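You operate a simulated robot arm through the tools that you are given. There is no shell and no other tool. Be economical: measure what you need, move in short steps, check, and stop when the job is done.

Carry out the task below with a simulated robot arm. There is one attempt and no reset: what you move stays moved.

TASK
Put things in order on the front of the tall counter. At the end: the small green tub stands where the jar stood; the jar from the front of the tall counter stands on top of the brown mug; the brown roll cake from the front of the tall counter stands where the orange jelly stood; the orange jelly from the front of the tall counter stands where the green layer cake stood; the green layer cake from the front of the tall counter stands where the small green tub stood; whatever was shut is shut again. Leave all else as you found it, and nothing knocked over.

It is judged by the outcome, as a careful person would: the job done as asked, and still so three seconds after it is handed in. It fails if anything else is knocked over, pushed out of place, dropped, spilled or broken.

THE ROBOT
A 7-joint arm with a two-finger parallel gripper, fixed in place. Base frame: the origin is at the foot of the arm, x ahead of it, y to its left, z up; the work surface is at about z = 0.82. Lengths are in m, angles in rad, forces in N, time in s.
With the tool pointing down near the work surface it reaches from about 0.24 to 0.68 m from the base axis. Its first joint turns from -1.152 to 1.152 rad. Payload 2.4 kg.
Tool frame: the origin (TCP) lies between the finger pads and is the grasp point; the fingertips stand 0.03 m ahead of it; z points along the fingers, y is the line along which they close. The gripper opens to 0.094 m. The fingers are 0.028 m wide and 0.01 m thick; the gripper's body (0.05 by 0.096 m) begins 0.055 m behind the TCP.
Orientation is that of the tool frame in the base frame, as a unit quaternion [x, y, z, w]. With the fingers straight down and closing along the base's y, the tool's x points along the base's -x, its y along +y and its z along -z.

THE INTERFACE
- The arm moves only by the tool drive_tool. Its argument "moves" is a list of rows, each a list of 3 entries, a list of its own where there are three numbers: the shift along the tool's x, y, z in mm, then the turn, a rotation vector about the tool's x, y, z in rad, then the closure, from 0 (fully open) to 1 (shut). In form: [[[tx, ty, tz], [ax, ay, az], gripper], ...]. A call has 1 to 8 rows; each row is the pose to reach, as a shift and turn from the pose commanded when the call began, along the tool's axes at that moment. A row lasts 0.2 s, in which the tool goes at most 0.05 m and 0.15 rad; a call with a longer step from one row to the next is refused whole, and so is a gripper value outside its range. A pose out of reach is approached as far as the arm can. The call stops where the force on the tool passes 40 N (or 10 N more than at its start, if that is more) or the arm is blocked; 0.2 s more then pass. The fingers move at their own pace (about 0.153 m/s each) and stop on an object; they squeeze with about 24 N. The grip force told is the motor's: it shows also when the fingers shut on nothing. Time passes only in rows, and 0.2 s behind the last, so rows that repeat a pose let the fingers close. It gives the time, the measured TCP pose, the force on the tool (base axes), the opening and the grip force at its end, in the units of the frame above (readings bear some noise).
- Cameras (640 x 400 px; columns grow to the right, rows downward): "scene" is fixed at [0.034, 0.4801, 1.4212]; the picture's right is [-0.73, -0.68, 0.00], its down [-0.52, 0.55, -0.65] and it looks along [0.45, -0.48, -0.76] (base axes); focal length 243 px, centre (320, 200). "wrist" rides on the gripper at [-0.037, 0, -0.058] in the tool frame; the picture's right is [0.00, -1.00, 0.00], its down [0.97, 0.00, -0.24] and it looks along [0.24, 0.00, 0.97] (tool axes); focal length 218 px, centre (320, 200).
- snapshot(camera): a new picture of that camera. No time passes.
- point_at(camera, pixels): there is no depth. For up to 12 entries [column, row, z] of the newest picture of that camera ("zoom" is the newest enlarged one), the place [x, y] in the base frame at which the ray of that pixel passes the height z, good to about 0.002 m. No time passes.
- inspect(camera, box): a new picture of the part [left, top, right, bottom] of that camera's present view, enlarged. No time passes.
- job_done(): hands the job in; it is judged then, once.

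Work in short steps. Measure before you move; look again where a grasp or a placing could have gone wrong, and mend it. You have 80 turns and 54 pictures in all, those below and enlarged ones among them. Open the gripper and draw the arm clear of the work before you hand the job in, unless the task says otherwise.

The tools are called after "Call:" as name(argument=value, ...) on one line, values as JSON. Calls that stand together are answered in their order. drive_tool: Moves the arm, as the interface text tells. Its arguments: {"type":"object","properties":{"moves":{"type":"array"}},"required":["moves"]} The other tools are called the same way: snapshot (camera) takes a picture; point_at (camera, pixels) gives the place at which the rays of pixels pass given heights; inspect (camera, box) takes an enlarged picture of a part of a camera's view; job_done () hands the job in.

At the start:

```text
time_s: 0.0
ee_pos: [0.4563, 0.1003, 1.1456]
ee_rot: [0.0, 1.0, 0.0, 0.0]
wrist_force: [-0.3, -0.3, -0.3]
finger_gap: 0.0941
finger_force: 0.1
```

scene: 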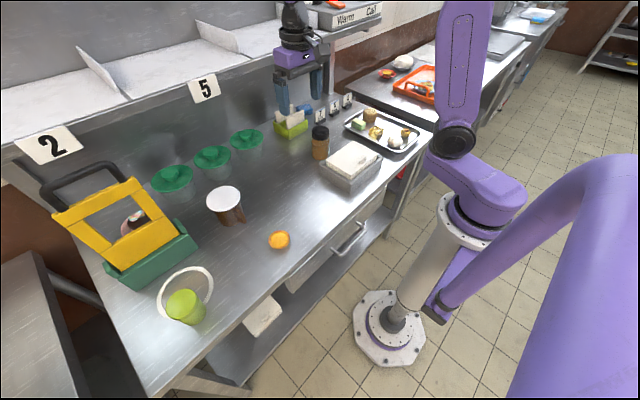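
wrist: 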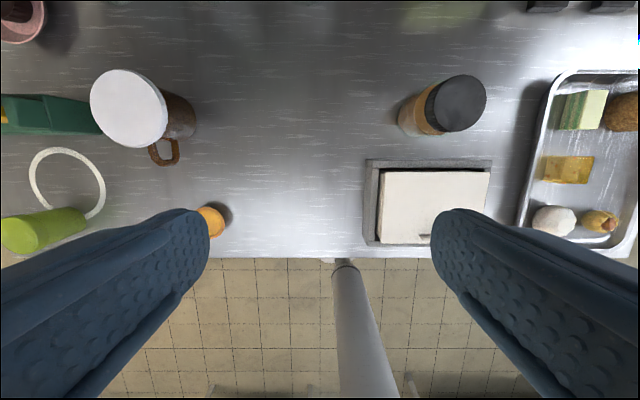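

I start with enlarged views to identify the objects.

Call:
inspect(camera="scene", box=[300, 80, 440, 190])

Call:
inspect(camera="scene", box=[40, 150, 300, 340])

Call:
inspect(camera="scene", box=[240, 60, 350, 150])

```text
3.64 times, centred on (370, 135) of scene
```

zoom: 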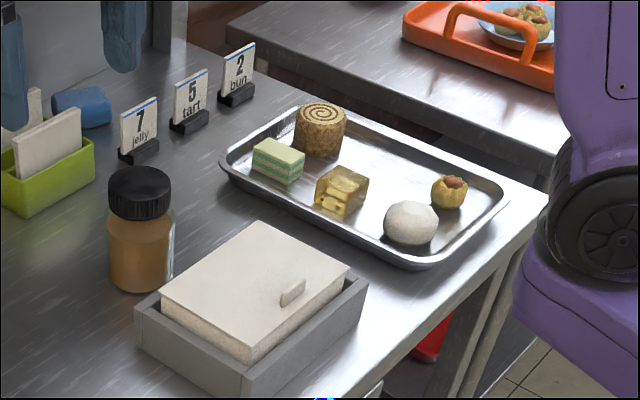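

```text
2.11 times, centred on (170, 245) of scene
```

zoom: 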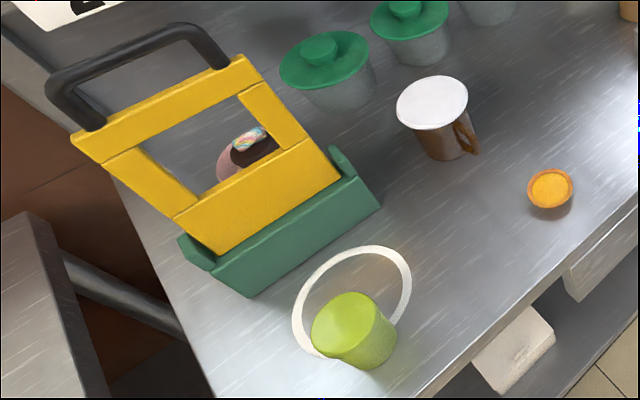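

```text
4.44 times, centred on (295, 105) of scene
```

zoom: 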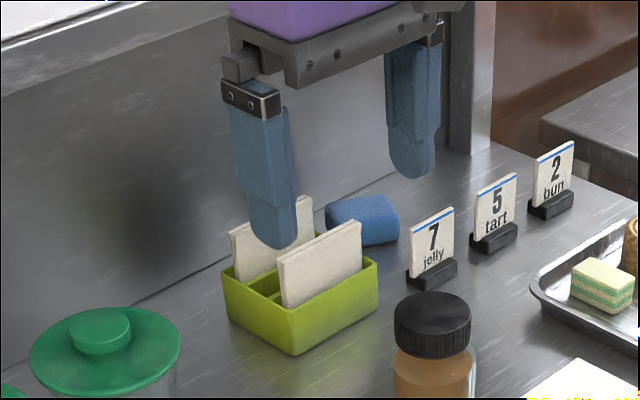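

Identified: jar (black cap), mug with white top, lime tub beside a white ring, and roll cake, layer cake and jelly on the tray. I measure their positions.

Call:
point_at(camera="scene", pixels=[[320, 158, 0.82], [320, 131, 0.93], [224, 199, 0.95], [230, 224, 0.82], [184, 303, 0.9], [188, 324, 0.82], [161, 314, 0.82], [211, 283, 0.82], [185, 267, 0.82], [432, 130, 0.82], [348, 120, 0.82], [394, 154, 0.82]])

Call:
point_at(camera="wrist", pixels=[[460, 103, 0.93], [412, 120, 0.82], [129, 108, 0.95], [182, 120, 0.82], [25, 232, 0.88], [75, 220, 0.82], [67, 183, 0.82], [568, 168, 0.85], [580, 108, 0.85], [625, 110, 0.86], [553, 218, 0.85], [598, 220, 0.84]])

Call:
inspect(camera="wrist", box=[500, 50, 640, 270])

Call:
inspect(camera="wrist", box=[0, 0, 240, 260])

```text
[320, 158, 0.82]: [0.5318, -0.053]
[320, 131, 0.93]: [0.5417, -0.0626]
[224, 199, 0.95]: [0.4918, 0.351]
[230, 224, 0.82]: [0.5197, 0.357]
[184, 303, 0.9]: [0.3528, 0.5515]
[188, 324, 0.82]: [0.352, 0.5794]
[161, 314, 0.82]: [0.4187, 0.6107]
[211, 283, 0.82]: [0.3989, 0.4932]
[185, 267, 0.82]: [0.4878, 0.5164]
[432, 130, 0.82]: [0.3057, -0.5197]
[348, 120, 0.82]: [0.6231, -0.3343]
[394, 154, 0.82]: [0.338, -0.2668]
```

```text
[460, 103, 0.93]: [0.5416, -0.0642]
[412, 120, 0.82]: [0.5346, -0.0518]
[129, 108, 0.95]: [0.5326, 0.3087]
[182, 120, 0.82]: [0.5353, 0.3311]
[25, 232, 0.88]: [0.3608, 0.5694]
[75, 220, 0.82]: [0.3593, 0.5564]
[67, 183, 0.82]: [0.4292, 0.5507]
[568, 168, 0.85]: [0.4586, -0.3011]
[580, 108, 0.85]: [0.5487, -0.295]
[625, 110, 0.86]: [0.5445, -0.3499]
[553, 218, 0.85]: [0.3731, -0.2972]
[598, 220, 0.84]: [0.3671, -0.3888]
```

```text
1.82 times, centred on (570, 160) of wrist
```

zoom: 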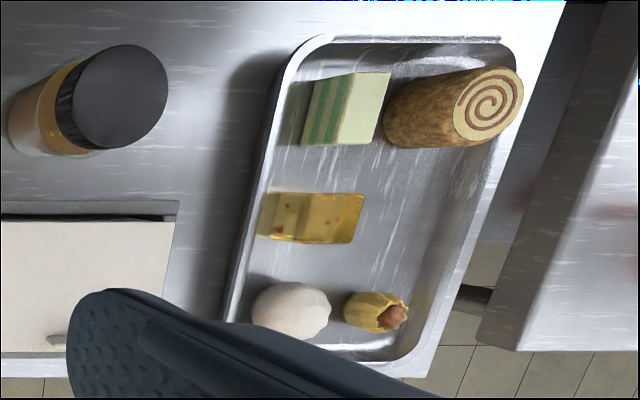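

```text
1.54 times, centred on (120, 130) of wrist
```

zoom: 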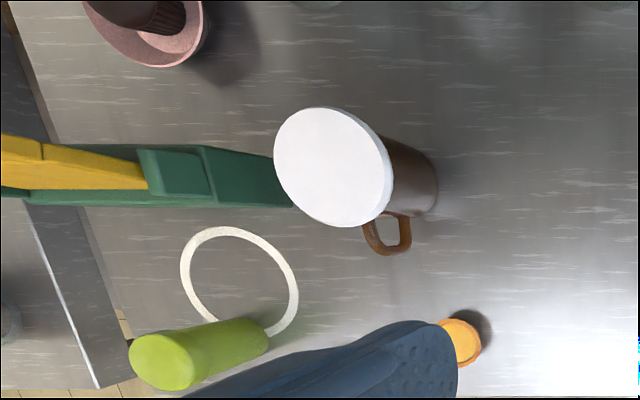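

I check the shelf's clearance and move above the jar for a closer look.

Call:
point_at(camera="scene", pixels=[[203, 80, 1.1], [203, 80, 1.2], [203, 80, 1.3], [203, 80, 1.4], [40, 150, 1.1], [40, 150, 1.2], [40, 150, 1.3], [130, 100, 1.2], [275, 50, 1.2]])

Call:
drive_tool(moves=[[[-20, -40, 10], [0, 0, 0], 0], [[-40, -80, 20], [0, 0, 0], 0], [[-50, -120, 40], [0, 0, 0], 0], [[-50, -158, 60], [0, 0, 0], 0], [[-50, -158, 60], [0, 0, 0], 0]])

Call:
snapshot(camera="wrist")

```text
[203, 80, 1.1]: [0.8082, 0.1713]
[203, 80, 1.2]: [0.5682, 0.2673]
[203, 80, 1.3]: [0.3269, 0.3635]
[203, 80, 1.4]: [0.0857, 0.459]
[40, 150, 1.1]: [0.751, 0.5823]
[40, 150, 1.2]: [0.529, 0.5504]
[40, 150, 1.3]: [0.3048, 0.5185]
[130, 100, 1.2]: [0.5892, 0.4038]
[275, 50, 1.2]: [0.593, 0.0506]
```

```text
time_s: 1.2
ee_pos: [0.5059, -0.0565, 1.0873]
ee_rot: [0.0, 1.0, 0.0, -0.001]
wrist_force: [-0.4, 0.0, 0.2]
finger_gap: 0.0939
finger_force: 0.0
```

```text
46 pictures are left
```

wrist: 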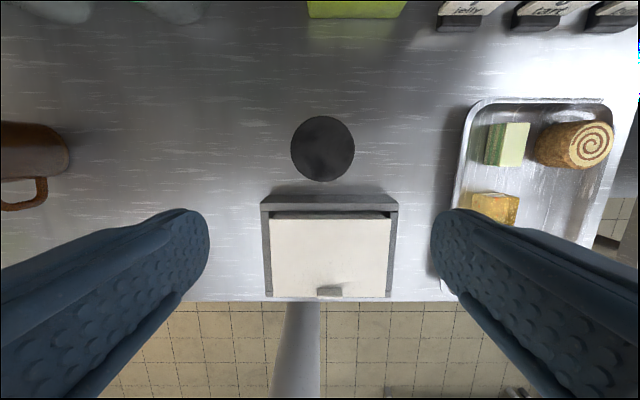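

The jar's cap is centred at (323,149). I compute its position along with the box rim and the tray items.

Call:
point_at(camera="wrist", pixels=[[323, 149, 0.93], [323, 116, 0.93], [323, 182, 0.93], [291, 149, 0.93], [355, 149, 0.93], [330, 198, 0.86], [515, 145, 0.855], [595, 146, 0.865], [552, 163, 0.83], [502, 207, 0.85], [40, 176, 0.82]])

```text
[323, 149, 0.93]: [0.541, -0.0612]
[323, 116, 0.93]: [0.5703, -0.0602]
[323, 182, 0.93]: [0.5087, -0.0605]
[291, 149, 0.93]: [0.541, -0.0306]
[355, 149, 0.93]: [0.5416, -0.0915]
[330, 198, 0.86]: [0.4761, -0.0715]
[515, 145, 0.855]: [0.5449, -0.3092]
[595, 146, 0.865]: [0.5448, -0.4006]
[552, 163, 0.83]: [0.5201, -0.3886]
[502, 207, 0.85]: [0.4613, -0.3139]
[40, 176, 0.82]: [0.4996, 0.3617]
```

Jar centre is (0.5405, -0.061). I descend around it in steps, then close.

Call:
drive_tool(moves=[[[-34, -3, 20], [0, 0, 0], 0], [[-34, -3, 60], [0, 0, 0], 0], [[-34, -3, 100], [0, 0, 0], 0], [[-34, -3, 140], [0, 0, 0], 0], [[-34, -3, 175], [0, 0, 0], 0], [[-34, -3, 195], [0, 0, 0], 0], [[-34, -3, 195], [0, 0, 0], 1], [[-34, -3, 195], [0, 0, 0], 1]])

```text
time_s: 3.0
ee_pos: [0.5383, -0.0582, 0.8902]
ee_rot: [0.001, 1.0, 0.0, 0.0]
wrist_force: [1.7, -0.6, 0.4]
finger_gap: 0.0723
finger_force: 24.1
```

Gripped at 0.072 m. I lift straight up and check.

Call:
drive_tool(moves=[[[0, 0, -20], [0, 0, 0], 1], [[0, 0, -60], [0, 0, 0], 1], [[0, 0, -100], [0, 0, 0], 1], [[0, 0, -150], [0, 0, 0], 1], [[0, 0, -150], [0, 0, 0], 1]])

Call:
snapshot(camera="scene")

```text
time_s: 4.2
ee_pos: [0.5367, -0.0621, 1.0427]
ee_rot: [-0.001, 1.0, 0.001, 0.0]
wrist_force: [-0.2, 0.6, -4.0]
finger_gap: 0.0722
finger_force: 24.0
```

```text
45 pictures are left
```

scene: 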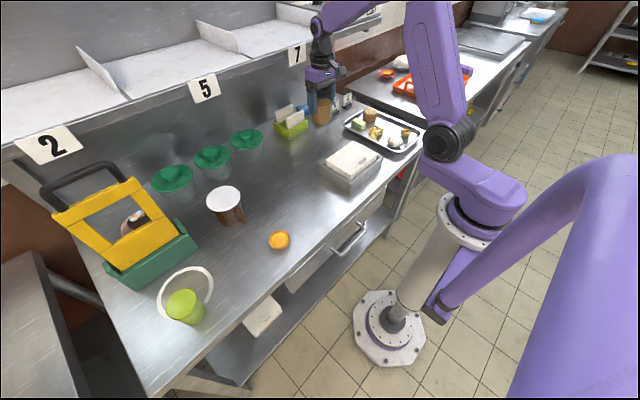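

Jar held cleanly. I carry it sideways to y≈0.16 and look at the mug.

Call:
drive_tool(moves=[[[0, 40, 0], [0, 0, 0], 1], [[0, 80, 0], [0, 0, 0], 1], [[0, 120, 0], [0, 0, 0], 1], [[0, 160, 0], [0, 0, 0], 1], [[0, 200, 0], [0, 0, 0], 1], [[0, 220, 0], [0, 0, 0], 1], [[0, 220, 0], [0, 0, 0], 1]])

Call:
snapshot(camera="wrist")

```text
time_s: 5.8
ee_pos: [0.5395, 0.1629, 1.0406]
ee_rot: [0.0, 1.0, 0.001, 0.0]
wrist_force: [-0.4, 0.0, -4.2]
finger_gap: 0.072
finger_force: 23.8
```

```text
44 pictures are left
```

wrist: 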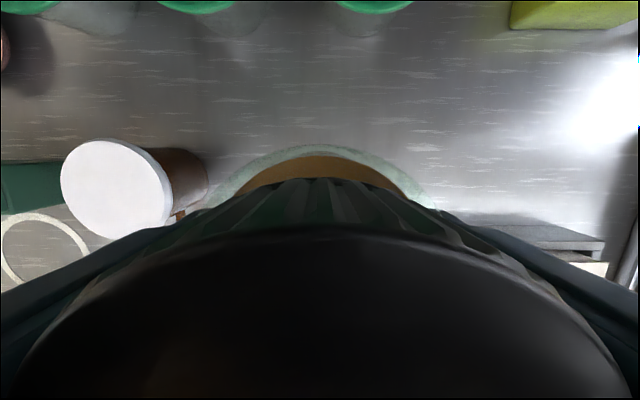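

Call:
point_at(camera="wrist", pixels=[[116, 190, 0.9], [116, 190, 0.91], [116, 190, 0.92], [60, 187, 0.91], [172, 190, 0.91], [60, 170, 0.86], [206, 180, 0.82]])

Call:
point_at(camera="scene", pixels=[[224, 199, 0.9], [224, 199, 0.91], [224, 199, 0.92], [197, 240, 0.86], [180, 222, 0.86], [146, 216, 0.95], [136, 180, 1.0], [136, 180, 1.05]])

Call:
inspect(camera="scene", box=[180, 165, 270, 235])

```text
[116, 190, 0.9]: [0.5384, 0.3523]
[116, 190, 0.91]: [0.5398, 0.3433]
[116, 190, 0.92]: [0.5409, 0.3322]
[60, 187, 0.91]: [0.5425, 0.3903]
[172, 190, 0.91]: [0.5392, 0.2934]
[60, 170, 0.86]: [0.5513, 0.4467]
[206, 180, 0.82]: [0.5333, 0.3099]
```

```text
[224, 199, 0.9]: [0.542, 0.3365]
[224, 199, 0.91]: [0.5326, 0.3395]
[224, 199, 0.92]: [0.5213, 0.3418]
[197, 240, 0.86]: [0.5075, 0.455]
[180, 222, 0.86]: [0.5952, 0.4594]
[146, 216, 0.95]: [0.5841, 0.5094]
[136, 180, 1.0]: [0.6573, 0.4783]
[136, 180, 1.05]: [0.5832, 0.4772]
```

```text
5.71 times, centred on (225, 200) of scene
```

zoom: 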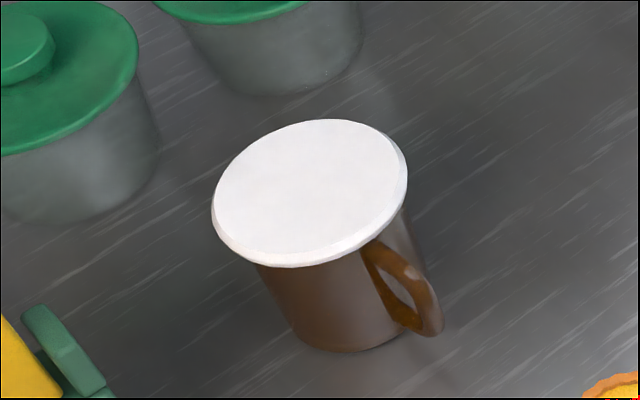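

Mug top is flat, z≈0.91, centre ≈(0.537, 0.341). I carry the jar over it, then lower gently.

Call:
drive_tool(moves=[[[1, 40, 0], [0, 0, 0], 1], [[2, 80, 0], [0, 0, 0], 1], [[3, 120, 0], [0, 0, 0], 1], [[4, 160, 0], [0, 0, 0], 1], [[4, 182, 0], [0, 0, 0], 1], [[4, 182, 20], [0, 0, 0], 1], [[4, 182, 40], [0, 0, 0], 1], [[4, 182, 40], [0, 0, 0], 1]])

Call:
snapshot(camera="scene")

Call:
inspect(camera="scene", box=[170, 130, 290, 235])

```text
time_s: 7.6
ee_pos: [0.5378, 0.3421, 0.9996]
ee_rot: [0.0, 1.0, 0.0, 0.0]
wrist_force: [0.0, 0.1, -3.7]
finger_gap: 0.0721
finger_force: 24.1
```

```text
42 pictures are left
```

scene: 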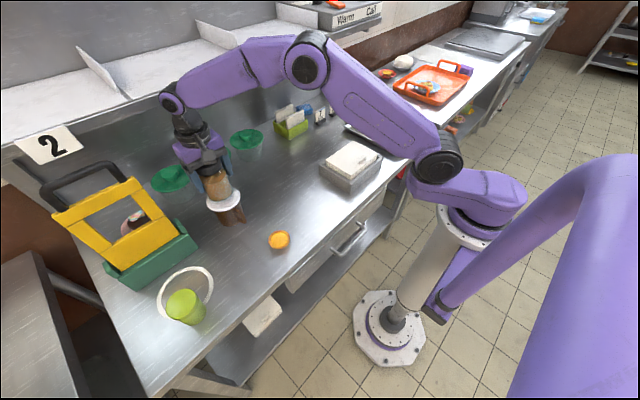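

```text
3.81 times, centred on (230, 182) of scene
```

zoom: 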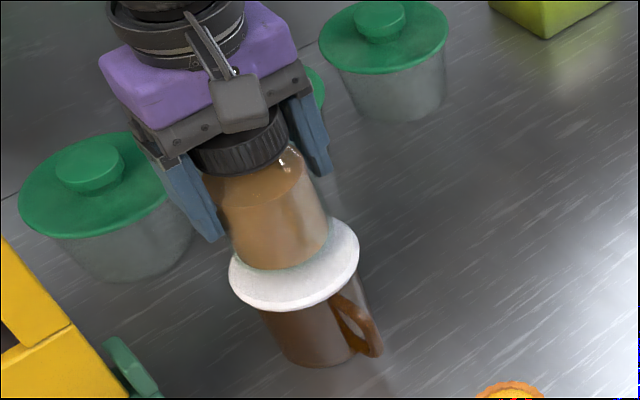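

The jar hovers centred over the lid. I lower in small steps, watching the force.

Call:
drive_tool(moves=[[[0, 0, 6], [0, 0, 0], 1], [[0, 0, 11], [0, 0, 0], 1], [[0, 0, 14], [0, 0, 0], 1], [[0, 0, 14], [0, 0, 0], 1]])

```text
time_s: 8.6
ee_pos: [0.5365, 0.342, 0.9861]
ee_rot: [-0.001, 1.0, 0.0, 0.001]
wrist_force: [-0.2, 0.2, -3.5]
finger_gap: 0.0716
finger_force: 24.4
```

Call:
drive_tool(moves=[[[0, 0, 2], [0, 0, 0], 1], [[0, 0, 4], [0, 0, 0], 1], [[0, 0, 4], [0, 0, 0], 1]])

```text
time_s: 9.4
ee_pos: [0.5363, 0.3419, 0.9843]
ee_rot: [0.0, 1.0, 0.0, 0.001]
wrist_force: [-1.3, -1.8, 5.2]
finger_gap: 0.0716
finger_force: 23.9
```

Contact is made (force went from -3.6 to +5 N). I release gently and rise.

Call:
drive_tool(moves=[[[0, 0, -1], [0, 0, 0], 0.18], [[0, 0, -1], [0, 0, 0], 0], [[0, 0, -1], [0, 0, 0], 0], [[0, 0, -20], [0, 0, 0], 0], [[0, 0, -60], [0, 0, 0], 0], [[0, 0, -105], [0, 0, 0], 0]])

Call:
inspect(camera="scene", box=[140, 130, 290, 345])

Call:
snapshot(camera="wrist")

```text
time_s: 10.8
ee_pos: [0.5363, 0.3431, 1.0882]
ee_rot: [0.0, 1.0, 0.0, 0.0]
wrist_force: [-0.1, 0.2, 0.4]
finger_gap: 0.0939
finger_force: 0.1
```

```text
1.86 times, centred on (215, 238) of scene
```

zoom: 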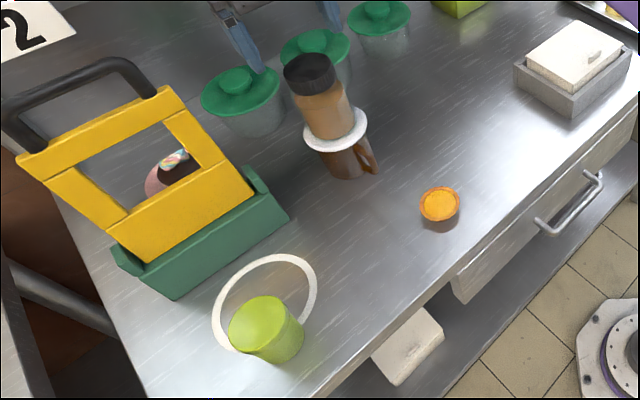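

```text
39 pictures are left
```

wrist: 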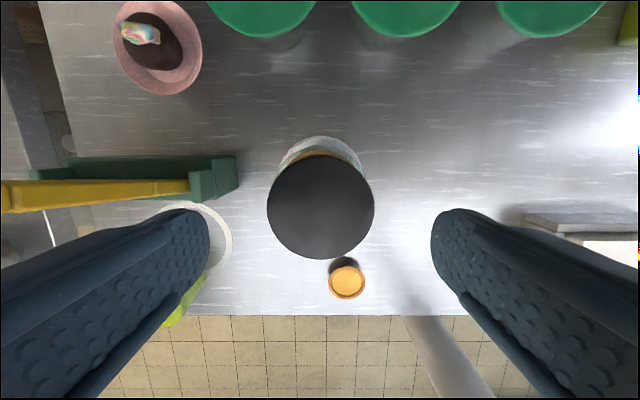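

Jar stands well on the mug. I back off in x, then go above the tub.

Call:
drive_tool(moves=[[[0, 0, -30], [0, 0, 0], 0], [[45, 0, -30], [0, 0, 0], 0], [[90, 0, -30], [0, 0, 0], 0], [[135, 0, -30], [0, 0, 0], 0], [[160, 40, -30], [0, 0, 0], 0], [[170, 85, -30], [0, 0, 0], 0], [[175, 130, -20], [0, 0, 0], 0], [[175, 160, -20], [0, 0, 0], 0]])

Call:
snapshot(camera="wrist")

```text
time_s: 12.6
ee_pos: [0.3624, 0.502, 1.1097]
ee_rot: [0.0, 1.0, 0.0, 0.001]
wrist_force: [-0.8, 0.5, -0.9]
finger_gap: 0.094
finger_force: 0.0
```

```text
38 pictures are left
```

wrist: 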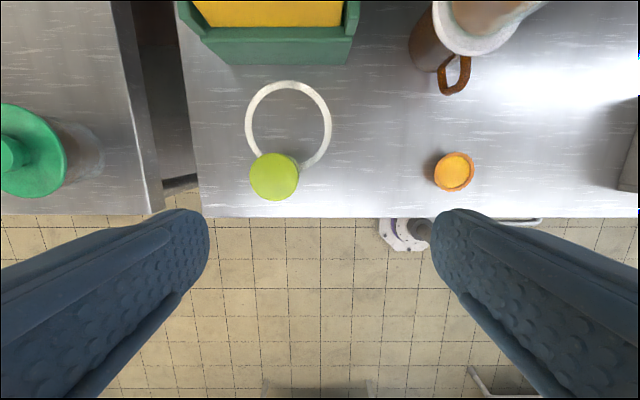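

Call:
inspect(camera="wrist", box=[220, 60, 360, 230])

Call:
point_at(camera="wrist", pixels=[[273, 177, 0.87], [273, 177, 0.88], [273, 177, 0.89], [273, 177, 0.9], [249, 177, 0.89], [298, 177, 0.89], [273, 218, 0.82], [194, 180, 0.82], [288, 124, 0.82], [454, 168, 0.85]])

Call:
point_at(camera="scene", pixels=[[185.6, 301, 0.87], [185.6, 301, 0.88], [185.6, 301, 0.89], [185.6, 301, 0.9]])

```text
2.35 times, centred on (290, 145) of wrist
```

zoom: 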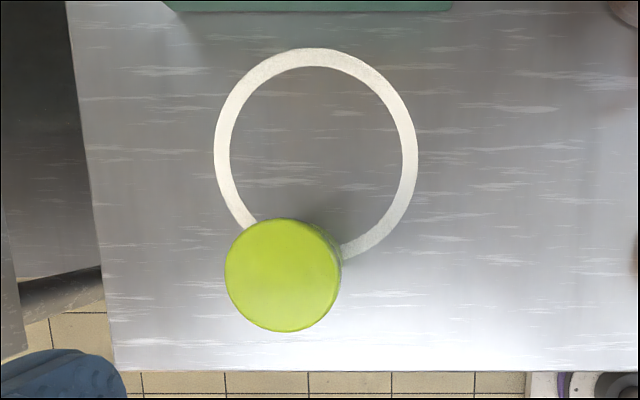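

```text
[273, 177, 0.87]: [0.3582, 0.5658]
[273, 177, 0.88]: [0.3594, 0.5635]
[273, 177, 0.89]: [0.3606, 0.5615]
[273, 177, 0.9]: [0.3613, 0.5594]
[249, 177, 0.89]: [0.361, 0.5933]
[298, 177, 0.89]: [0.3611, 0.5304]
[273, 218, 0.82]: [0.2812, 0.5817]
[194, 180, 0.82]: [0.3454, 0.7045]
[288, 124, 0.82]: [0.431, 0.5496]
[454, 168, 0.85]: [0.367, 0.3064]
```

```text
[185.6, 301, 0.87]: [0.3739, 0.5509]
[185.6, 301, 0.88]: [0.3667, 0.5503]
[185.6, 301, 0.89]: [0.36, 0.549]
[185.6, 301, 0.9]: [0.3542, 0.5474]
```

Tub top at z≈0.89, centre (0.361, 0.560), diameter 0.063. I align and descend around it.

Call:
drive_tool(moves=[[[1, 35, 20], [0, 0, 0], 0], [[1, 59, 60], [0, 0, 0], 0], [[1, 59, 105], [0, 0, 0], 0], [[1, 59, 145], [0, 0, 0], 0], [[1, 59, 180], [0, 0, 0], 0], [[1, 59, 180], [0, 0, 0], 0]])

Call:
snapshot(camera="wrist")

```text
time_s: 14.0
ee_pos: [0.3613, 0.5619, 0.9265]
ee_rot: [0.001, 1.0, 0.0, 0.0]
wrist_force: [-0.8, 0.3, 0.2]
finger_gap: 0.0937
finger_force: 0.0
```

```text
36 pictures are left
```

wrist: 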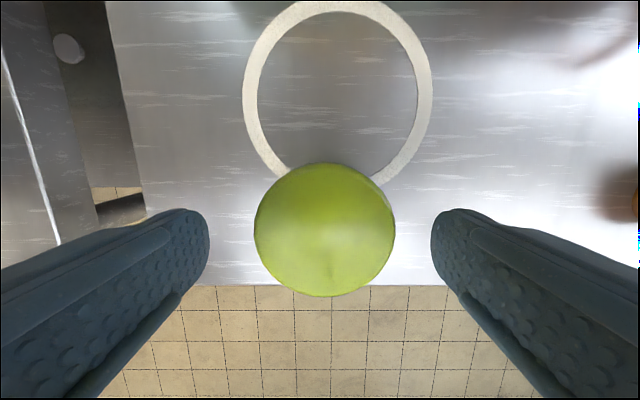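

Call:
point_at(camera="wrist", pixels=[[325, 230, 0.89], [325, 230, 0.88], [254, 230, 0.89], [395, 230, 0.89], [338, 85, 0.82], [338, 5, 0.82], [285, 170, 0.82], [380, 182, 0.82]])

```text
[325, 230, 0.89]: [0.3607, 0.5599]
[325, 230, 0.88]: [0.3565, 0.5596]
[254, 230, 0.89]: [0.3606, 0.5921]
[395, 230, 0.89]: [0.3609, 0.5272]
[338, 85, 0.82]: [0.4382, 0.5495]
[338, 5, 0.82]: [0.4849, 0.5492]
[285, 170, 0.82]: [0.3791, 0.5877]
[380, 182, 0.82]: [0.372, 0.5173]
```

Centred. I descend and grip the tub.

Call:
drive_tool(moves=[[[0, 0, 25], [0, 0, 0], 0], [[0, 0, 50], [0, 0, 0], 0], [[0, 0, 63], [0, 0, 0], 0], [[0, 0, 63], [0, 0, 0], 0.5], [[0, 0, 63], [0, 0, 0], 1], [[0, 0, 63], [0, 0, 0], 1]])

```text
time_s: 15.4
ee_pos: [0.3597, 0.5608, 0.8654]
ee_rot: [0.0, 1.0, 0.0, 0.0]
wrist_force: [0.2, 0.7, 0.1]
finger_gap: 0.0616
finger_force: 24.1
```

Call:
drive_tool(moves=[[[0, 0, -15], [0, 0, 0], 1], [[0, 0, -50], [0, 0, 0], 1], [[0, 0, -95], [0, 0, 0], 1], [[0, 0, -140], [0, 0, 0], 1], [[0, 0, -140], [0, 0, 0], 1]])

Call:
inspect(camera="scene", box=[100, 200, 300, 370])

```text
time_s: 16.6
ee_pos: [0.3592, 0.5614, 1.0052]
ee_rot: [0.0, 1.0, 0.0, 0.0]
wrist_force: [-0.8, 0.5, -1.6]
finger_gap: 0.0616
finger_force: 24.1
```

```text
2.35 times, centred on (200, 285) of scene
```

zoom: 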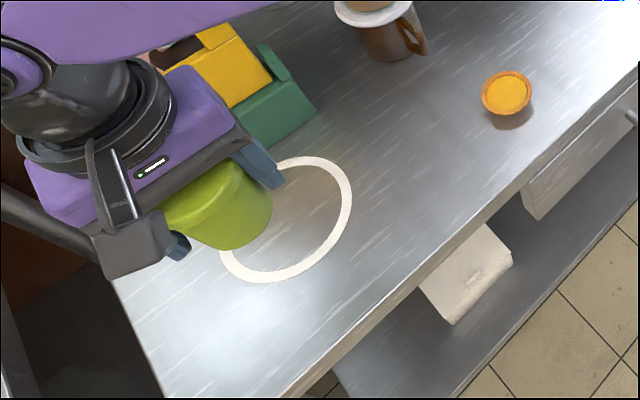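

Ring undisturbed, tub held. I carry it along x≈0.36 toward the jar's old place.

Call:
drive_tool(moves=[[[0, -45, -5], [0, 0, 0], 1], [[0, -90, -10], [0, 0, 0], 1], [[0, -138, -10], [0, 0, 0], 1], [[0, -186, -10], [0, 0, 0], 1], [[0, -234, -10], [0, 0, 0], 1], [[0, -282, -10], [0, 0, 0], 1], [[0, -330, -10], [0, 0, 0], 1], [[0, -378, -10], [0, 0, 0], 1]])

Call:
drive_tool(moves=[[[-20, -45, 0], [0, 0, 0], 1], [[-40, -85, 0], [0, 0, 0], 1], [[-60, -125, 0], [0, 0, 0], 1], [[-85, -165, 0], [0, 0, 0], 1], [[-120, -195, 0], [0, 0, 0], 1], [[-155, -225, 0], [0, 0, 0], 1], [[-180, -243, 0], [0, 0, 0], 1], [[-180, -243, 0], [0, 0, 0], 1]])

```text
time_s: 18.4
ee_pos: [0.3588, 0.1795, 1.0151]
ee_rot: [0.0, 1.0, 0.0, 0.0]
wrist_force: [-1.1, 0.5, -1.9]
finger_gap: 0.0618
finger_force: 23.7
```

```text
time_s: 20.2
ee_pos: [0.5405, -0.0596, 1.0128]
ee_rot: [0.0, 1.0, -0.001, 0.0]
wrist_force: [0.5, -0.4, -1.8]
finger_gap: 0.0614
finger_force: 24.1
```

Over the jar's place at (0.540, -0.061). I lower the tub to its original grasp height.

Call:
drive_tool(moves=[[[0, 0, 40], [0, 0, 0], 1], [[0, 0, 80], [0, 0, 0], 1], [[0, 0, 120], [0, 0, 0], 1], [[0, 0, 138], [0, 0, 0], 1], [[0, 0, 144], [0, 0, 0], 1], [[0, 0, 147], [0, 0, 0], 1], [[0, 0, 147], [0, 0, 0], 1]])

```text
time_s: 21.8
ee_pos: [0.5408, -0.0595, 0.8693]
ee_rot: [0.001, 1.0, 0.0, 0.0]
wrist_force: [0.9, 0.8, -1.9]
finger_gap: 0.0615
finger_force: 24.0
```

Call:
drive_tool(moves=[[[0, 0, 1.5], [0, 0, 0], 1], [[0, 0, 3], [0, 0, 0], 1], [[0, 0, 3], [0, 0, 0], 1]])

```text
time_s: 22.6
ee_pos: [0.5398, -0.0598, 0.8652]
ee_rot: [0.0, 1.0, 0.0, 0.0]
wrist_force: [0.1, 0.0, -1.4]
finger_gap: 0.0614
finger_force: 24.4
```

Call:
drive_tool(moves=[[[0, 0, 1], [0, 0, 0], 1], [[0, 0, 2], [0, 0, 0], 1], [[0, 0, 2], [0, 0, 0], 1]])

```text
time_s: 23.4
ee_pos: [0.5406, -0.0593, 0.8633]
ee_rot: [-0.001, 1.0, 0.0, 0.0]
wrist_force: [-0.1, -0.7, -0.3]
finger_gap: 0.0618
finger_force: 23.7
```

Call:
drive_tool(moves=[[[0, 0, 1], [0, 0, 0], 1], [[0, 0, 2], [0, 0, 0], 1], [[0, 0, 2], [0, 0, 0], 1]])

```text
time_s: 24.2
ee_pos: [0.5421, -0.0601, 0.8633]
ee_rot: [0.0, 1.0, -0.001, 0.002]
wrist_force: [-0.5, -0.6, 20.9]
finger_gap: 0.0617
finger_force: 24.1
```

Firm contact (20 N); the tub is down. I relax a little, release and rise, then look at the tray.

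Call:
drive_tool(moves=[[[0, 0, -2], [0, 0, 0], 1], [[0, 0, -2], [0, 0, 0], 0.28], [[0, 0, -2], [0, 0, 0], 0], [[0, 0, -2], [0, 0, 0], 0], [[0, 0, -40], [0, 0, 0], 0], [[0, 0, -88], [0, 0, 0], 0], [[0, 0, -136], [0, 0, 0], 0], [[0, 0, -180], [0, 0, 0], 0]])

Call:
drive_tool(moves=[[[5, -45, -15], [0, 0, 0], 0], [[15, -90, -15], [0, 0, 0], 0], [[25, -135, -15], [0, 0, 0], 0], [[35, -180, -15], [0, 0, 0], 0], [[45, -220, -15], [0, 0, 0], 0], [[50, -250, -15], [0, 0, 0], 0], [[50, -250, -15], [0, 0, 0], 0]])

Call:
snapshot(camera="wrist")

Call:
inspect(camera="scene", box=[260, 80, 420, 190])

```text
time_s: 26.0
ee_pos: [0.5383, -0.0586, 1.043]
ee_rot: [0.0, 1.0, 0.0, -0.001]
wrist_force: [0.2, -0.2, 0.2]
finger_gap: 0.0941
finger_force: 0.1
```

```text
time_s: 27.6
ee_pos: [0.4891, -0.3116, 1.0585]
ee_rot: [0.0, 1.0, 0.0, 0.0]
wrist_force: [0.9, 0.0, 0.2]
finger_gap: 0.0941
finger_force: 0.1
```

```text
34 pictures are left
```

wrist: 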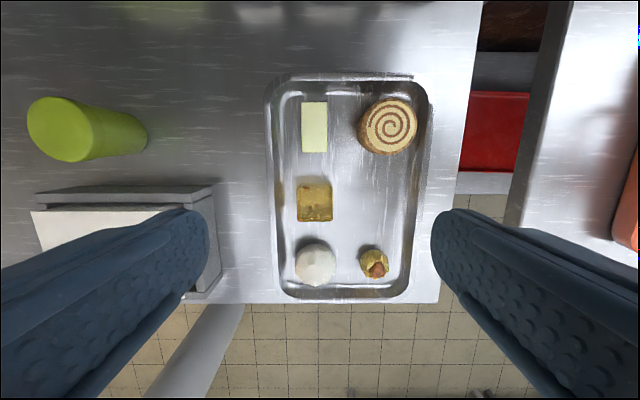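

```text
3.64 times, centred on (340, 135) of scene
```

zoom: 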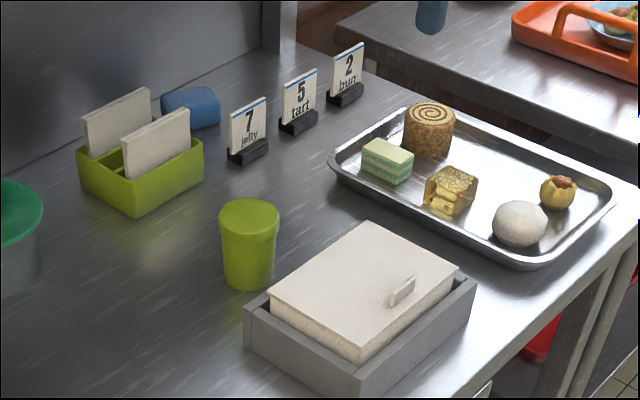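

Call:
inspect(camera="wrist", box=[255, 65, 445, 185])

```text
3.33 times, centred on (350, 125) of wrist
```

zoom: 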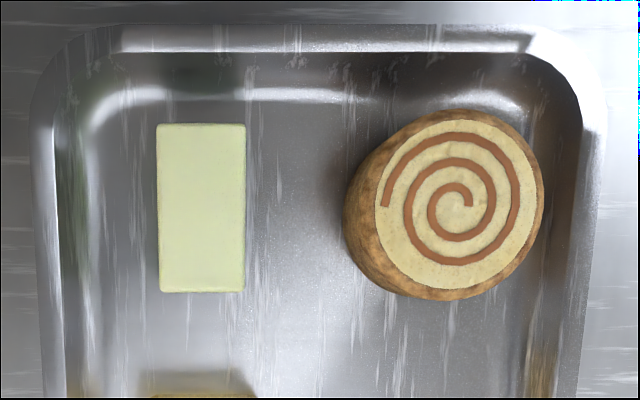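

Call:
point_at(camera="zoom", pixels=[[157, 124, 0.855], [246, 124, 0.855], [158, 292, 0.855], [245, 292, 0.855], [202, 208, 0.855], [202, 208, 0.865], [60, 208, 0.83], [462, 200, 0.88], [462, 200, 0.87], [345, 230, 0.83], [380, 205, 0.88], [543, 190, 0.88]])

Call:
point_at(camera="scene", pixels=[[353.5, 122, 0.85], [353.5, 122, 0.86], [353.5, 122, 0.87], [364.5, 110, 0.87], [364.5, 110, 0.88], [364.5, 110, 0.89], [371, 131.5, 0.86]])

Call:
point_at(camera="wrist", pixels=[[314, 199, 0.85], [314, 199, 0.86], [297, 182, 0.86], [332, 182, 0.86], [297, 221, 0.855], [332, 221, 0.855]])

Call:
inspect(camera="scene", box=[335, 95, 415, 155])

```text
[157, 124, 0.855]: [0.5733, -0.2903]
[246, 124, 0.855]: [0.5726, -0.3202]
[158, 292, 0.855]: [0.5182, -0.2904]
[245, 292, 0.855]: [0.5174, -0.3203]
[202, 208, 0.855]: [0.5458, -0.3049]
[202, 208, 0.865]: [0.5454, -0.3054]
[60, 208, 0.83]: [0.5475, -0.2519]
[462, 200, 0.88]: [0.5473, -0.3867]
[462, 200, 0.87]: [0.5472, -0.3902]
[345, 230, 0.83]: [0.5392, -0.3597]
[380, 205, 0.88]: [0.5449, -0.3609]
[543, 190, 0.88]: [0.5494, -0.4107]
```

```text
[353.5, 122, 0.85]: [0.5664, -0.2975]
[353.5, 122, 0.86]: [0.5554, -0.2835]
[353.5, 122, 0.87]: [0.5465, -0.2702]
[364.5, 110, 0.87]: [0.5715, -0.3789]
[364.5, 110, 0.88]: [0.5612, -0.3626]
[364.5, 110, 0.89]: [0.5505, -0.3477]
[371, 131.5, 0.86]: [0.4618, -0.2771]
```

```text
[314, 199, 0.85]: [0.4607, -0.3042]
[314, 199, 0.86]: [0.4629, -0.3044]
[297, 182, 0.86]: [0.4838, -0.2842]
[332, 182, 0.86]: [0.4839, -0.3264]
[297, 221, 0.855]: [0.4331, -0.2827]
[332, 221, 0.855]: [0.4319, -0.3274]
```

```text
6.67 times, centred on (375, 125) of scene
```

zoom: 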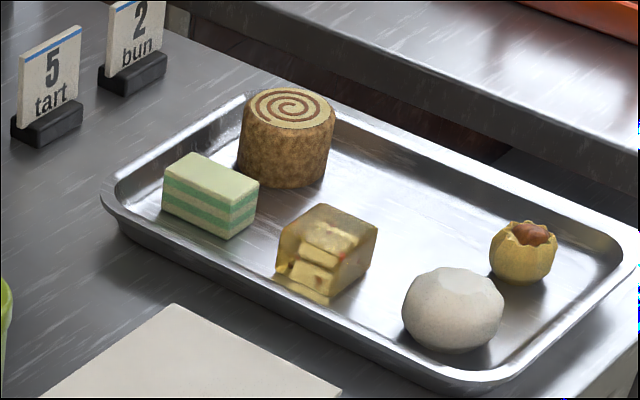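

Call:
point_at(camera="zoom", pixels=[[211, 172, 0.85], [211, 172, 0.86], [211, 172, 0.87], [290, 107, 0.87], [290, 107, 0.88], [290, 107, 0.89], [330, 233, 0.85], [330, 233, 0.86], [330, 233, 0.87], [222, 240, 0.825], [222, 240, 0.83]])

```text
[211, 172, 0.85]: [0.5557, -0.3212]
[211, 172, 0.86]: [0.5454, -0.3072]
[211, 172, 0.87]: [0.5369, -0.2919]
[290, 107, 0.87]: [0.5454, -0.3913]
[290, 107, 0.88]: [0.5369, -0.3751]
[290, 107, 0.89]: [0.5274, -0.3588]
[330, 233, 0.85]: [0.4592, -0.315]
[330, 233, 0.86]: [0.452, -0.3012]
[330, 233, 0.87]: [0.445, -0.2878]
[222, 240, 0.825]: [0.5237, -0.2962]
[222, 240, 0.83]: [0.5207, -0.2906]
```

Cake top z≈0.861, centre (0.5455, -0.305), ~0.054 × 0.029 m. I half close the fingers to fit between roll and tray wall, and descend to check.

Call:
drive_tool(moves=[[[-40, 4, 20], [0, 0, 0], 0.45], [[-55, 6, 60], [0, 0, 0], 0.45], [[-55, 6, 100], [0, 0, 0], 0.45], [[-55, 6, 140], [0, 0, 0], 0.45], [[-55, 6, 140], [0, 0, 0], 0.45]])

Call:
snapshot(camera="wrist")

```text
time_s: 28.8
ee_pos: [0.5471, -0.3047, 0.9163]
ee_rot: [-0.001, 1.0, 0.0, 0.0]
wrist_force: [0.0, 0.2, 0.3]
finger_gap: 0.0517
finger_force: 0.0
```

```text
30 pictures are left
```

wrist: 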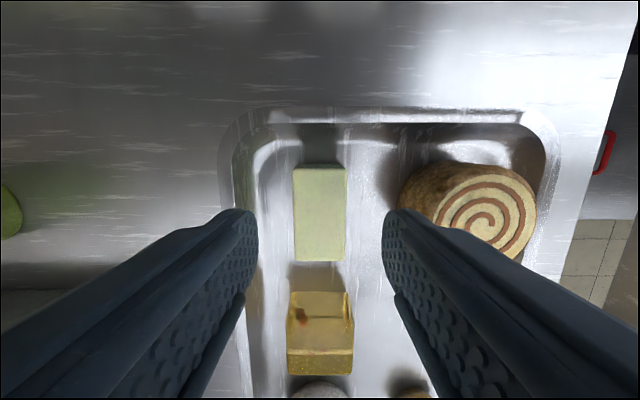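

Call:
point_at(camera="wrist", pixels=[[320, 213, 0.861], [320, 165, 0.861], [320, 261, 0.861], [400, 195, 0.831], [320, 352, 0.857], [320, 375, 0.831], [320, 292, 0.857]])

Call:
drive_tool(moves=[[[0, 0, 25], [0, 0, 0], 0.45], [[0, 0, 45], [0, 0, 0], 0.45], [[0, 0, 50], [0, 0, 0], 0.45], [[0, 0, 50], [0, 0, 0], 0.7], [[0, 0, 50], [0, 0, 0], 1], [[0, 0, 50], [0, 0, 0], 1]])

```text
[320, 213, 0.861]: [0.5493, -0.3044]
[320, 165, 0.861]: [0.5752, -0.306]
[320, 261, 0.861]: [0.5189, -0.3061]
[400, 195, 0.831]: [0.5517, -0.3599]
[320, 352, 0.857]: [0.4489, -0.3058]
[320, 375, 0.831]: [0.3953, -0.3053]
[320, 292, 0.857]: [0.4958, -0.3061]
```

```text
time_s: 30.2
ee_pos: [0.5457, -0.3047, 0.868]
ee_rot: [0.0, 1.0, 0.0, -0.001]
wrist_force: [0.0, 0.1, -0.4]
finger_gap: 0.0289
finger_force: 24.1
```

Gripped at 0.029 m. I lift and check.

Call:
drive_tool(moves=[[[0, 0, -15], [0, 0, 0], 1], [[0, 0, -50], [0, 0, 0], 1], [[0, 0, -95], [0, 0, 0], 1], [[0, 0, -140], [0, 0, 0], 1], [[30, 0, -150], [0, 0, 0], 1], [[60, 30, -150], [0, 0, 0], 1], [[60, 30, -150], [0, 0, 0], 1]])

Call:
snapshot(camera="wrist")

```text
time_s: 31.8
ee_pos: [0.4851, -0.2744, 1.0165]
ee_rot: [0.0, 1.0, -0.001, 0.0]
wrist_force: [-0.7, 0.3, -0.8]
finger_gap: 0.0289
finger_force: 24.1
```

```text
29 pictures are left
```

wrist: 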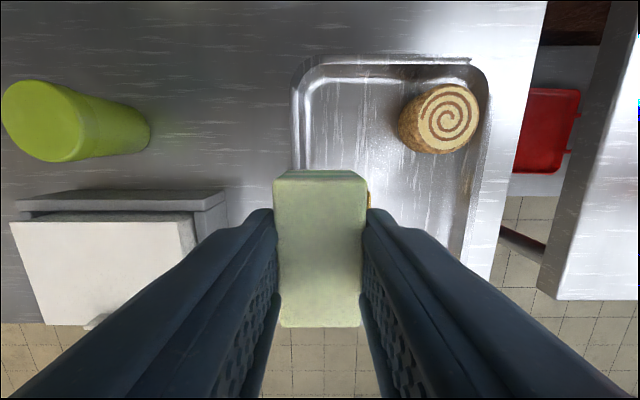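

Cake held level. I carry it along x≈0.36 to the tub's old place.

Call:
drive_tool(moves=[[[25, 40, 0], [0, 0, 0], 1], [[50, 80, 0], [0, 0, 0], 1], [[75, 120, 0], [0, 0, 0], 1], [[100, 160, 0], [0, 0, 0], 1], [[120, 204, 0], [0, 0, 0], 1], [[126, 250, 0], [0, 0, 0], 1], [[126, 298, 0], [0, 0, 0], 1], [[126, 346, 0], [0, 0, 0], 1]])

Call:
drive_tool(moves=[[[0, 48, 0], [0, 0, 0], 1], [[0, 96, 0], [0, 0, 0], 1], [[0, 144, 0], [0, 0, 0], 1], [[0, 192, 0], [0, 0, 0], 1], [[0, 240, 0], [0, 0, 0], 1], [[0, 288, 0], [0, 0, 0], 1], [[0, 336, 0], [0, 0, 0], 1], [[0, 384, 0], [0, 0, 0], 1]])

Call:
drive_tool(moves=[[[0, 48, 0], [0, 0, 0], 1], [[0, 95, 0], [0, 0, 0], 1], [[0, 105, 30], [0, 0, 0], 1], [[0, 105, 70], [0, 0, 0], 1], [[0, 105, 110], [0, 0, 0], 1], [[0, 105, 135], [0, 0, 0], 1], [[0, 105, 135], [0, 0, 0], 1]])

```text
time_s: 33.6
ee_pos: [0.3627, 0.0707, 1.0188]
ee_rot: [0.0, 1.0, 0.0, 0.001]
wrist_force: [0.5, -0.1, -0.7]
finger_gap: 0.0288
finger_force: 24.0
```

```text
time_s: 35.4
ee_pos: [0.3583, 0.458, 1.0154]
ee_rot: [0.0, 1.0, 0.0, 0.0]
wrist_force: [-0.2, -0.4, -0.9]
finger_gap: 0.0291
finger_force: 24.6
```

```text
time_s: 37.0
ee_pos: [0.3587, 0.5598, 0.8814]
ee_rot: [0.0, 1.0, 0.001, 0.0]
wrist_force: [-0.3, 0.1, -0.7]
finger_gap: 0.029
finger_force: 23.8
```

Call:
drive_tool(moves=[[[0, 0, 10], [0, 0, 0], 1], [[0, 0, 18], [0, 0, 0], 1], [[0, 0, 20], [0, 0, 0], 1], [[0, 0, 20], [0, 0, 0], 1]])

Call:
inspect(camera="scene", box=[130, 250, 250, 350])

```text
time_s: 38.0
ee_pos: [0.3583, 0.5609, 0.8611]
ee_rot: [0.0, 1.0, 0.0, 0.0]
wrist_force: [0.0, 0.4, -0.3]
finger_gap: 0.0291
finger_force: 23.5
```

```text
4.00 times, centred on (190, 300) of scene
```

zoom: 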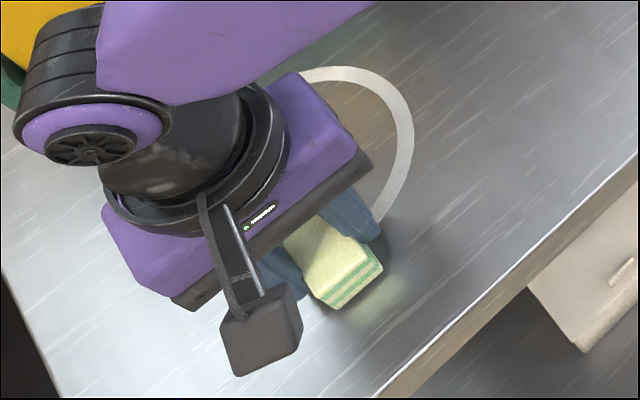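

Call:
drive_tool(moves=[[[0, 0, 1], [0, 0, 0], 1], [[0, 0, 2], [0, 0, 0], 1], [[0, 0, 3], [0, 0, 0], 1], [[0, 0, 3], [0, 0, 0], 1]])

```text
time_s: 39.0
ee_pos: [0.3574, 0.5607, 0.8579]
ee_rot: [0.001, 1.0, 0.001, 0.0]
wrist_force: [0.5, -0.7, -0.9]
finger_gap: 0.0288
finger_force: 24.1
```

Call:
drive_tool(moves=[[[0, 0, 1], [0, 0, 0], 1], [[0, 0, 2], [0, 0, 0], 1], [[0, 0, 2], [0, 0, 0], 1]])

```text
time_s: 39.8
ee_pos: [0.3584, 0.5616, 0.8566]
ee_rot: [0.0, 1.0, 0.001, 0.0]
wrist_force: [-2.0, -3.1, 11.0]
finger_gap: 0.0287
finger_force: 24.4
```

Contact. I release and rise to check.

Call:
drive_tool(moves=[[[0, 0, -1], [0, 0, 0], 1], [[0, 0, -1], [0, 0, 0], 0.6], [[0, 0, -1], [0, 0, 0], 0.3], [[0, 0, -1], [0, 0, 0], 0.3], [[0, 0, -30], [0, 0, 0], 0.3], [[0, 0, -75], [0, 0, 0], 0.3], [[0, 0, -120], [0, 0, 0], 0.3], [[0, 0, -160], [0, 0, 0], 0]])

Call:
snapshot(camera="wrist")

```text
time_s: 41.6
ee_pos: [0.358, 0.5613, 1.0213]
ee_rot: [0.0, 1.0, 0.0, 0.0]
wrist_force: [0.0, -0.1, -0.7]
finger_gap: 0.0941
finger_force: 0.0
```

```text
27 pictures are left
```

wrist: 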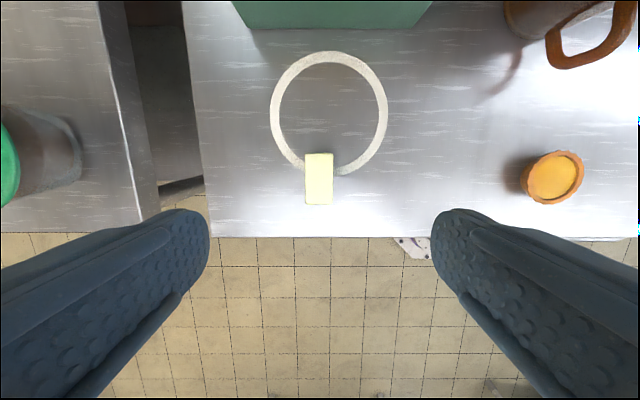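

Cake placed at the tub's spot. Now back to the tray for the jelly.

Call:
drive_tool(moves=[[[0, -48, -10], [0, 0, 0], 0], [[0, -96, -20], [0, 0, 0], 0], [[0, -144, -20], [0, 0, 0], 0], [[0, -192, -20], [0, 0, 0], 0], [[0, -240, -20], [0, 0, 0], 0], [[0, -288, -20], [0, 0, 0], 0], [[0, -336, -20], [0, 0, 0], 0], [[0, -384, -20], [0, 0, 0], 0]])

Call:
drive_tool(moves=[[[0, -48, 0], [0, 0, 0], 0], [[0, -96, 0], [0, 0, 0], 0], [[0, -144, 0], [0, 0, 0], 0], [[0, -192, 0], [0, 0, 0], 0], [[0, -240, 0], [0, 0, 0], 0], [[0, -288, 0], [0, 0, 0], 0], [[-20, -330, 0], [0, 0, 0], 0], [[-40, -375, 0], [0, 0, 0], 0]])

Call:
drive_tool(moves=[[[-20, -48, 0], [0, 0, 0], 0], [[-40, -90, 0], [0, 0, 0], 0], [[-60, -106, 20], [0, 0, 0], 0], [[-60, -106, 20], [0, 0, 0], 0]])

Call:
snapshot(camera="wrist")

```text
time_s: 43.4
ee_pos: [0.3591, 0.1756, 1.035]
ee_rot: [0.0, 1.0, -0.001, 0.0]
wrist_force: [-0.7, -0.6, -0.2]
finger_gap: 0.0941
finger_force: 0.1
```

```text
time_s: 45.2
ee_pos: [0.3982, -0.1999, 1.039]
ee_rot: [-0.002, 1.0, 0.0, 0.0]
wrist_force: [0.4, -0.8, -0.4]
finger_gap: 0.094
finger_force: 0.0
```

```text
refused: row 1 steps farther than a row can; nothing moved
```

```text
26 pictures are left
```

wrist: 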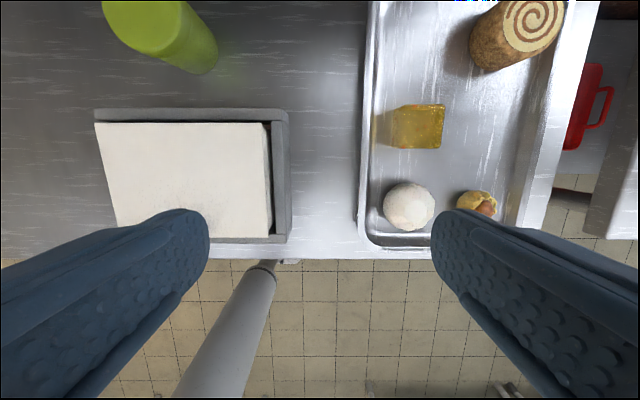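

Call:
drive_tool(moves=[[[-18, -40, 0], [0, 0, 0], 0], [[-36, -80, 0], [0, 0, 0], 0], [[-58, -106, 20], [0, 0, 0], 0], [[-58, -106, 60], [0, 0, 0], 0], [[-58, -106, 60], [0, 0, 0], 0]])

Call:
snapshot(camera="wrist")

```text
time_s: 46.4
ee_pos: [0.4574, -0.3036, 0.9762]
ee_rot: [0.0, 1.0, 0.0, 0.001]
wrist_force: [-0.8, 0.0, -1.7]
finger_gap: 0.0943
finger_force: 0.1
```

```text
25 pictures are left
```

wrist: 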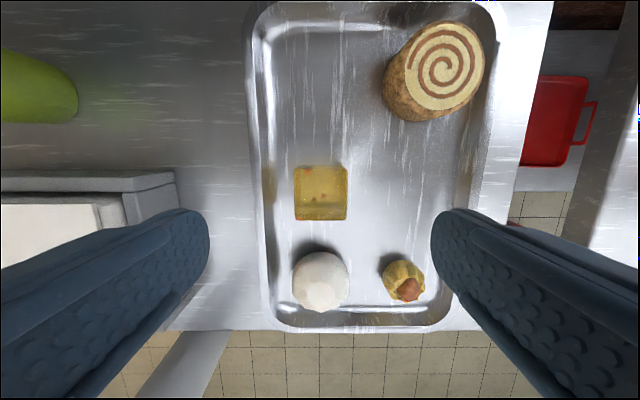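

Call:
inspect(camera="wrist", box=[255, 140, 375, 230])

Call:
point_at(camera="wrist", pixels=[[295, 166, 0.862], [348, 166, 0.862], [295, 220, 0.862], [348, 220, 0.862], [321, 195, 0.862], [320, 251, 0.86], [268, 195, 0.832]])

```text
4.44 times, centred on (315, 185) of wrist
```

zoom: 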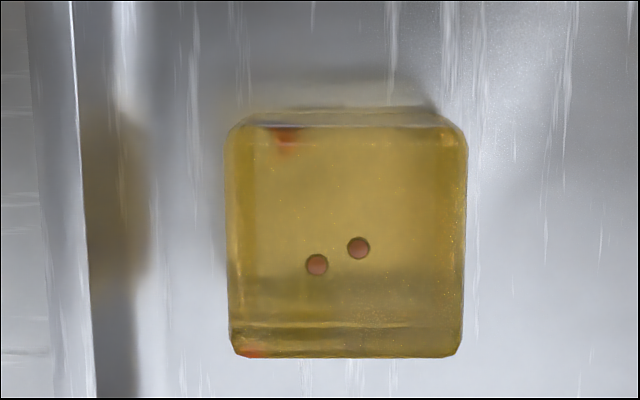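

```text
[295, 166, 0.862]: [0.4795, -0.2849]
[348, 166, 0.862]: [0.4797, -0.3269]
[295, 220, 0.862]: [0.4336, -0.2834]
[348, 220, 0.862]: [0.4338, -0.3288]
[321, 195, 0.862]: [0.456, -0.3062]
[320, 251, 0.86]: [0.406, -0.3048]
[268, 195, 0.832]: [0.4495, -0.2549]
```

Jelly centre (0.456, -0.306), about 0.042 wide. I descend with the fingers at ~0.06 m and grip.

Call:
drive_tool(moves=[[[1, -1, 20], [0, 0, 0], 0.36], [[1, -1, 55], [0, 0, 0], 0.36], [[1, -1, 85], [0, 0, 0], 0.36], [[1, -1, 104], [0, 0, 0], 0.36], [[1, -1, 110], [0, 0, 0], 0.36], [[1, -1, 110], [0, 0, 0], 0.6], [[1, -1, 110], [0, 0, 0], 1], [[1, -1, 110], [0, 0, 0], 1]])

```text
time_s: 48.2
ee_pos: [0.4556, -0.304, 0.8684]
ee_rot: [0.0, 1.0, 0.0, 0.0]
wrist_force: [0.1, -0.5, 0.8]
finger_gap: 0.0438
finger_force: 24.0
```

Gripped. I lift 60 mm, shift to the cake's old place, and lower to just above the floor.

Call:
drive_tool(moves=[[[0, 0, -20], [0, 0, 0], 1], [[0, 0, -60], [0, 0, 0], 1], [[-40, 0, -60], [0, 0, 0], 1], [[-80, 1, -60], [0, 0, 0], 1], [[-90.5, 1, -60], [0, 0, 0], 1], [[-90.5, 1, -25], [0, 0, 0], 1], [[-90.5, 1, -4], [0, 0, 0], 1], [[-90.5, 1, -4], [0, 0, 0], 1]])

Call:
snapshot(camera="wrist")

```text
time_s: 50.0
ee_pos: [0.5469, -0.3043, 0.87]
ee_rot: [0.0, 1.0, 0.0, 0.0]
wrist_force: [-0.9, 0.9, -0.6]
finger_gap: 0.0436
finger_force: 24.0
```

```text
23 pictures are left
```

wrist: 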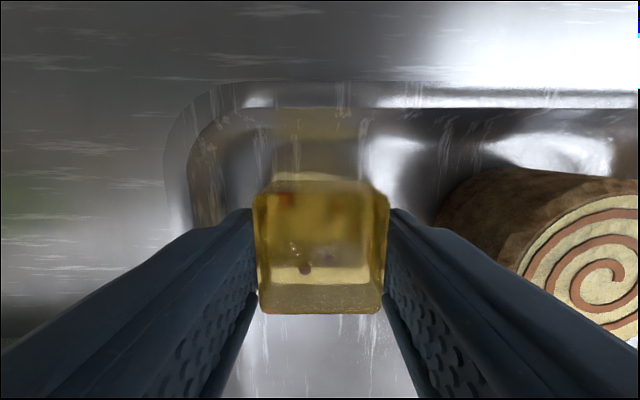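

Call:
drive_tool(moves=[[[0, 0, 2], [0, 0, 0], 1], [[0, 0, 4], [0, 0, 0], 1], [[0, 0, 4], [0, 0, 0], 1]])

```text
time_s: 50.8
ee_pos: [0.5466, -0.3039, 0.8667]
ee_rot: [0.0, 1.0, -0.001, 0.0]
wrist_force: [-2.6, 2.7, 9.4]
finger_gap: 0.0438
finger_force: 24.0
```

Contact (9 N). I open only a little to stay clear of the roll and the wall, and rise.

Call:
drive_tool(moves=[[[0, 0, -0.5], [0, 0, 0], 0.45], [[0, 0, -0.5], [0, 0, 0], 0.38], [[0, 0, -0.5], [0, 0, 0], 0.38], [[0, 0, -20], [0, 0, 0], 0.38], [[0, 0, -60], [0, 0, 0], 0.38], [[0, -40, -100], [0, 0, 0], 0], [[0, -80, -100], [0, 0, 0], 0], [[0, -80, -100], [0, 0, 0], 0]])

Call:
snapshot(camera="wrist")

```text
refused: row 6 steps farther than a row can; nothing moved
```

```text
22 pictures are left
```

wrist: 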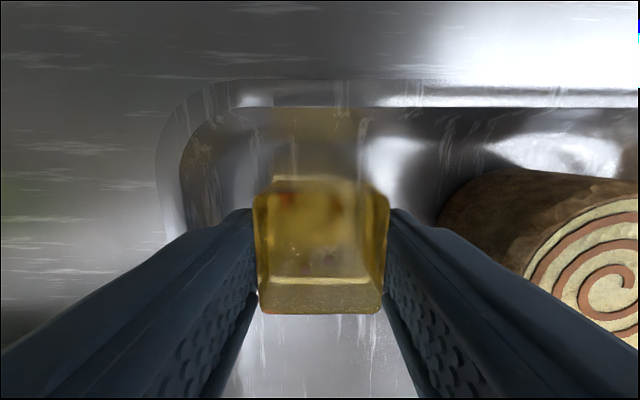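

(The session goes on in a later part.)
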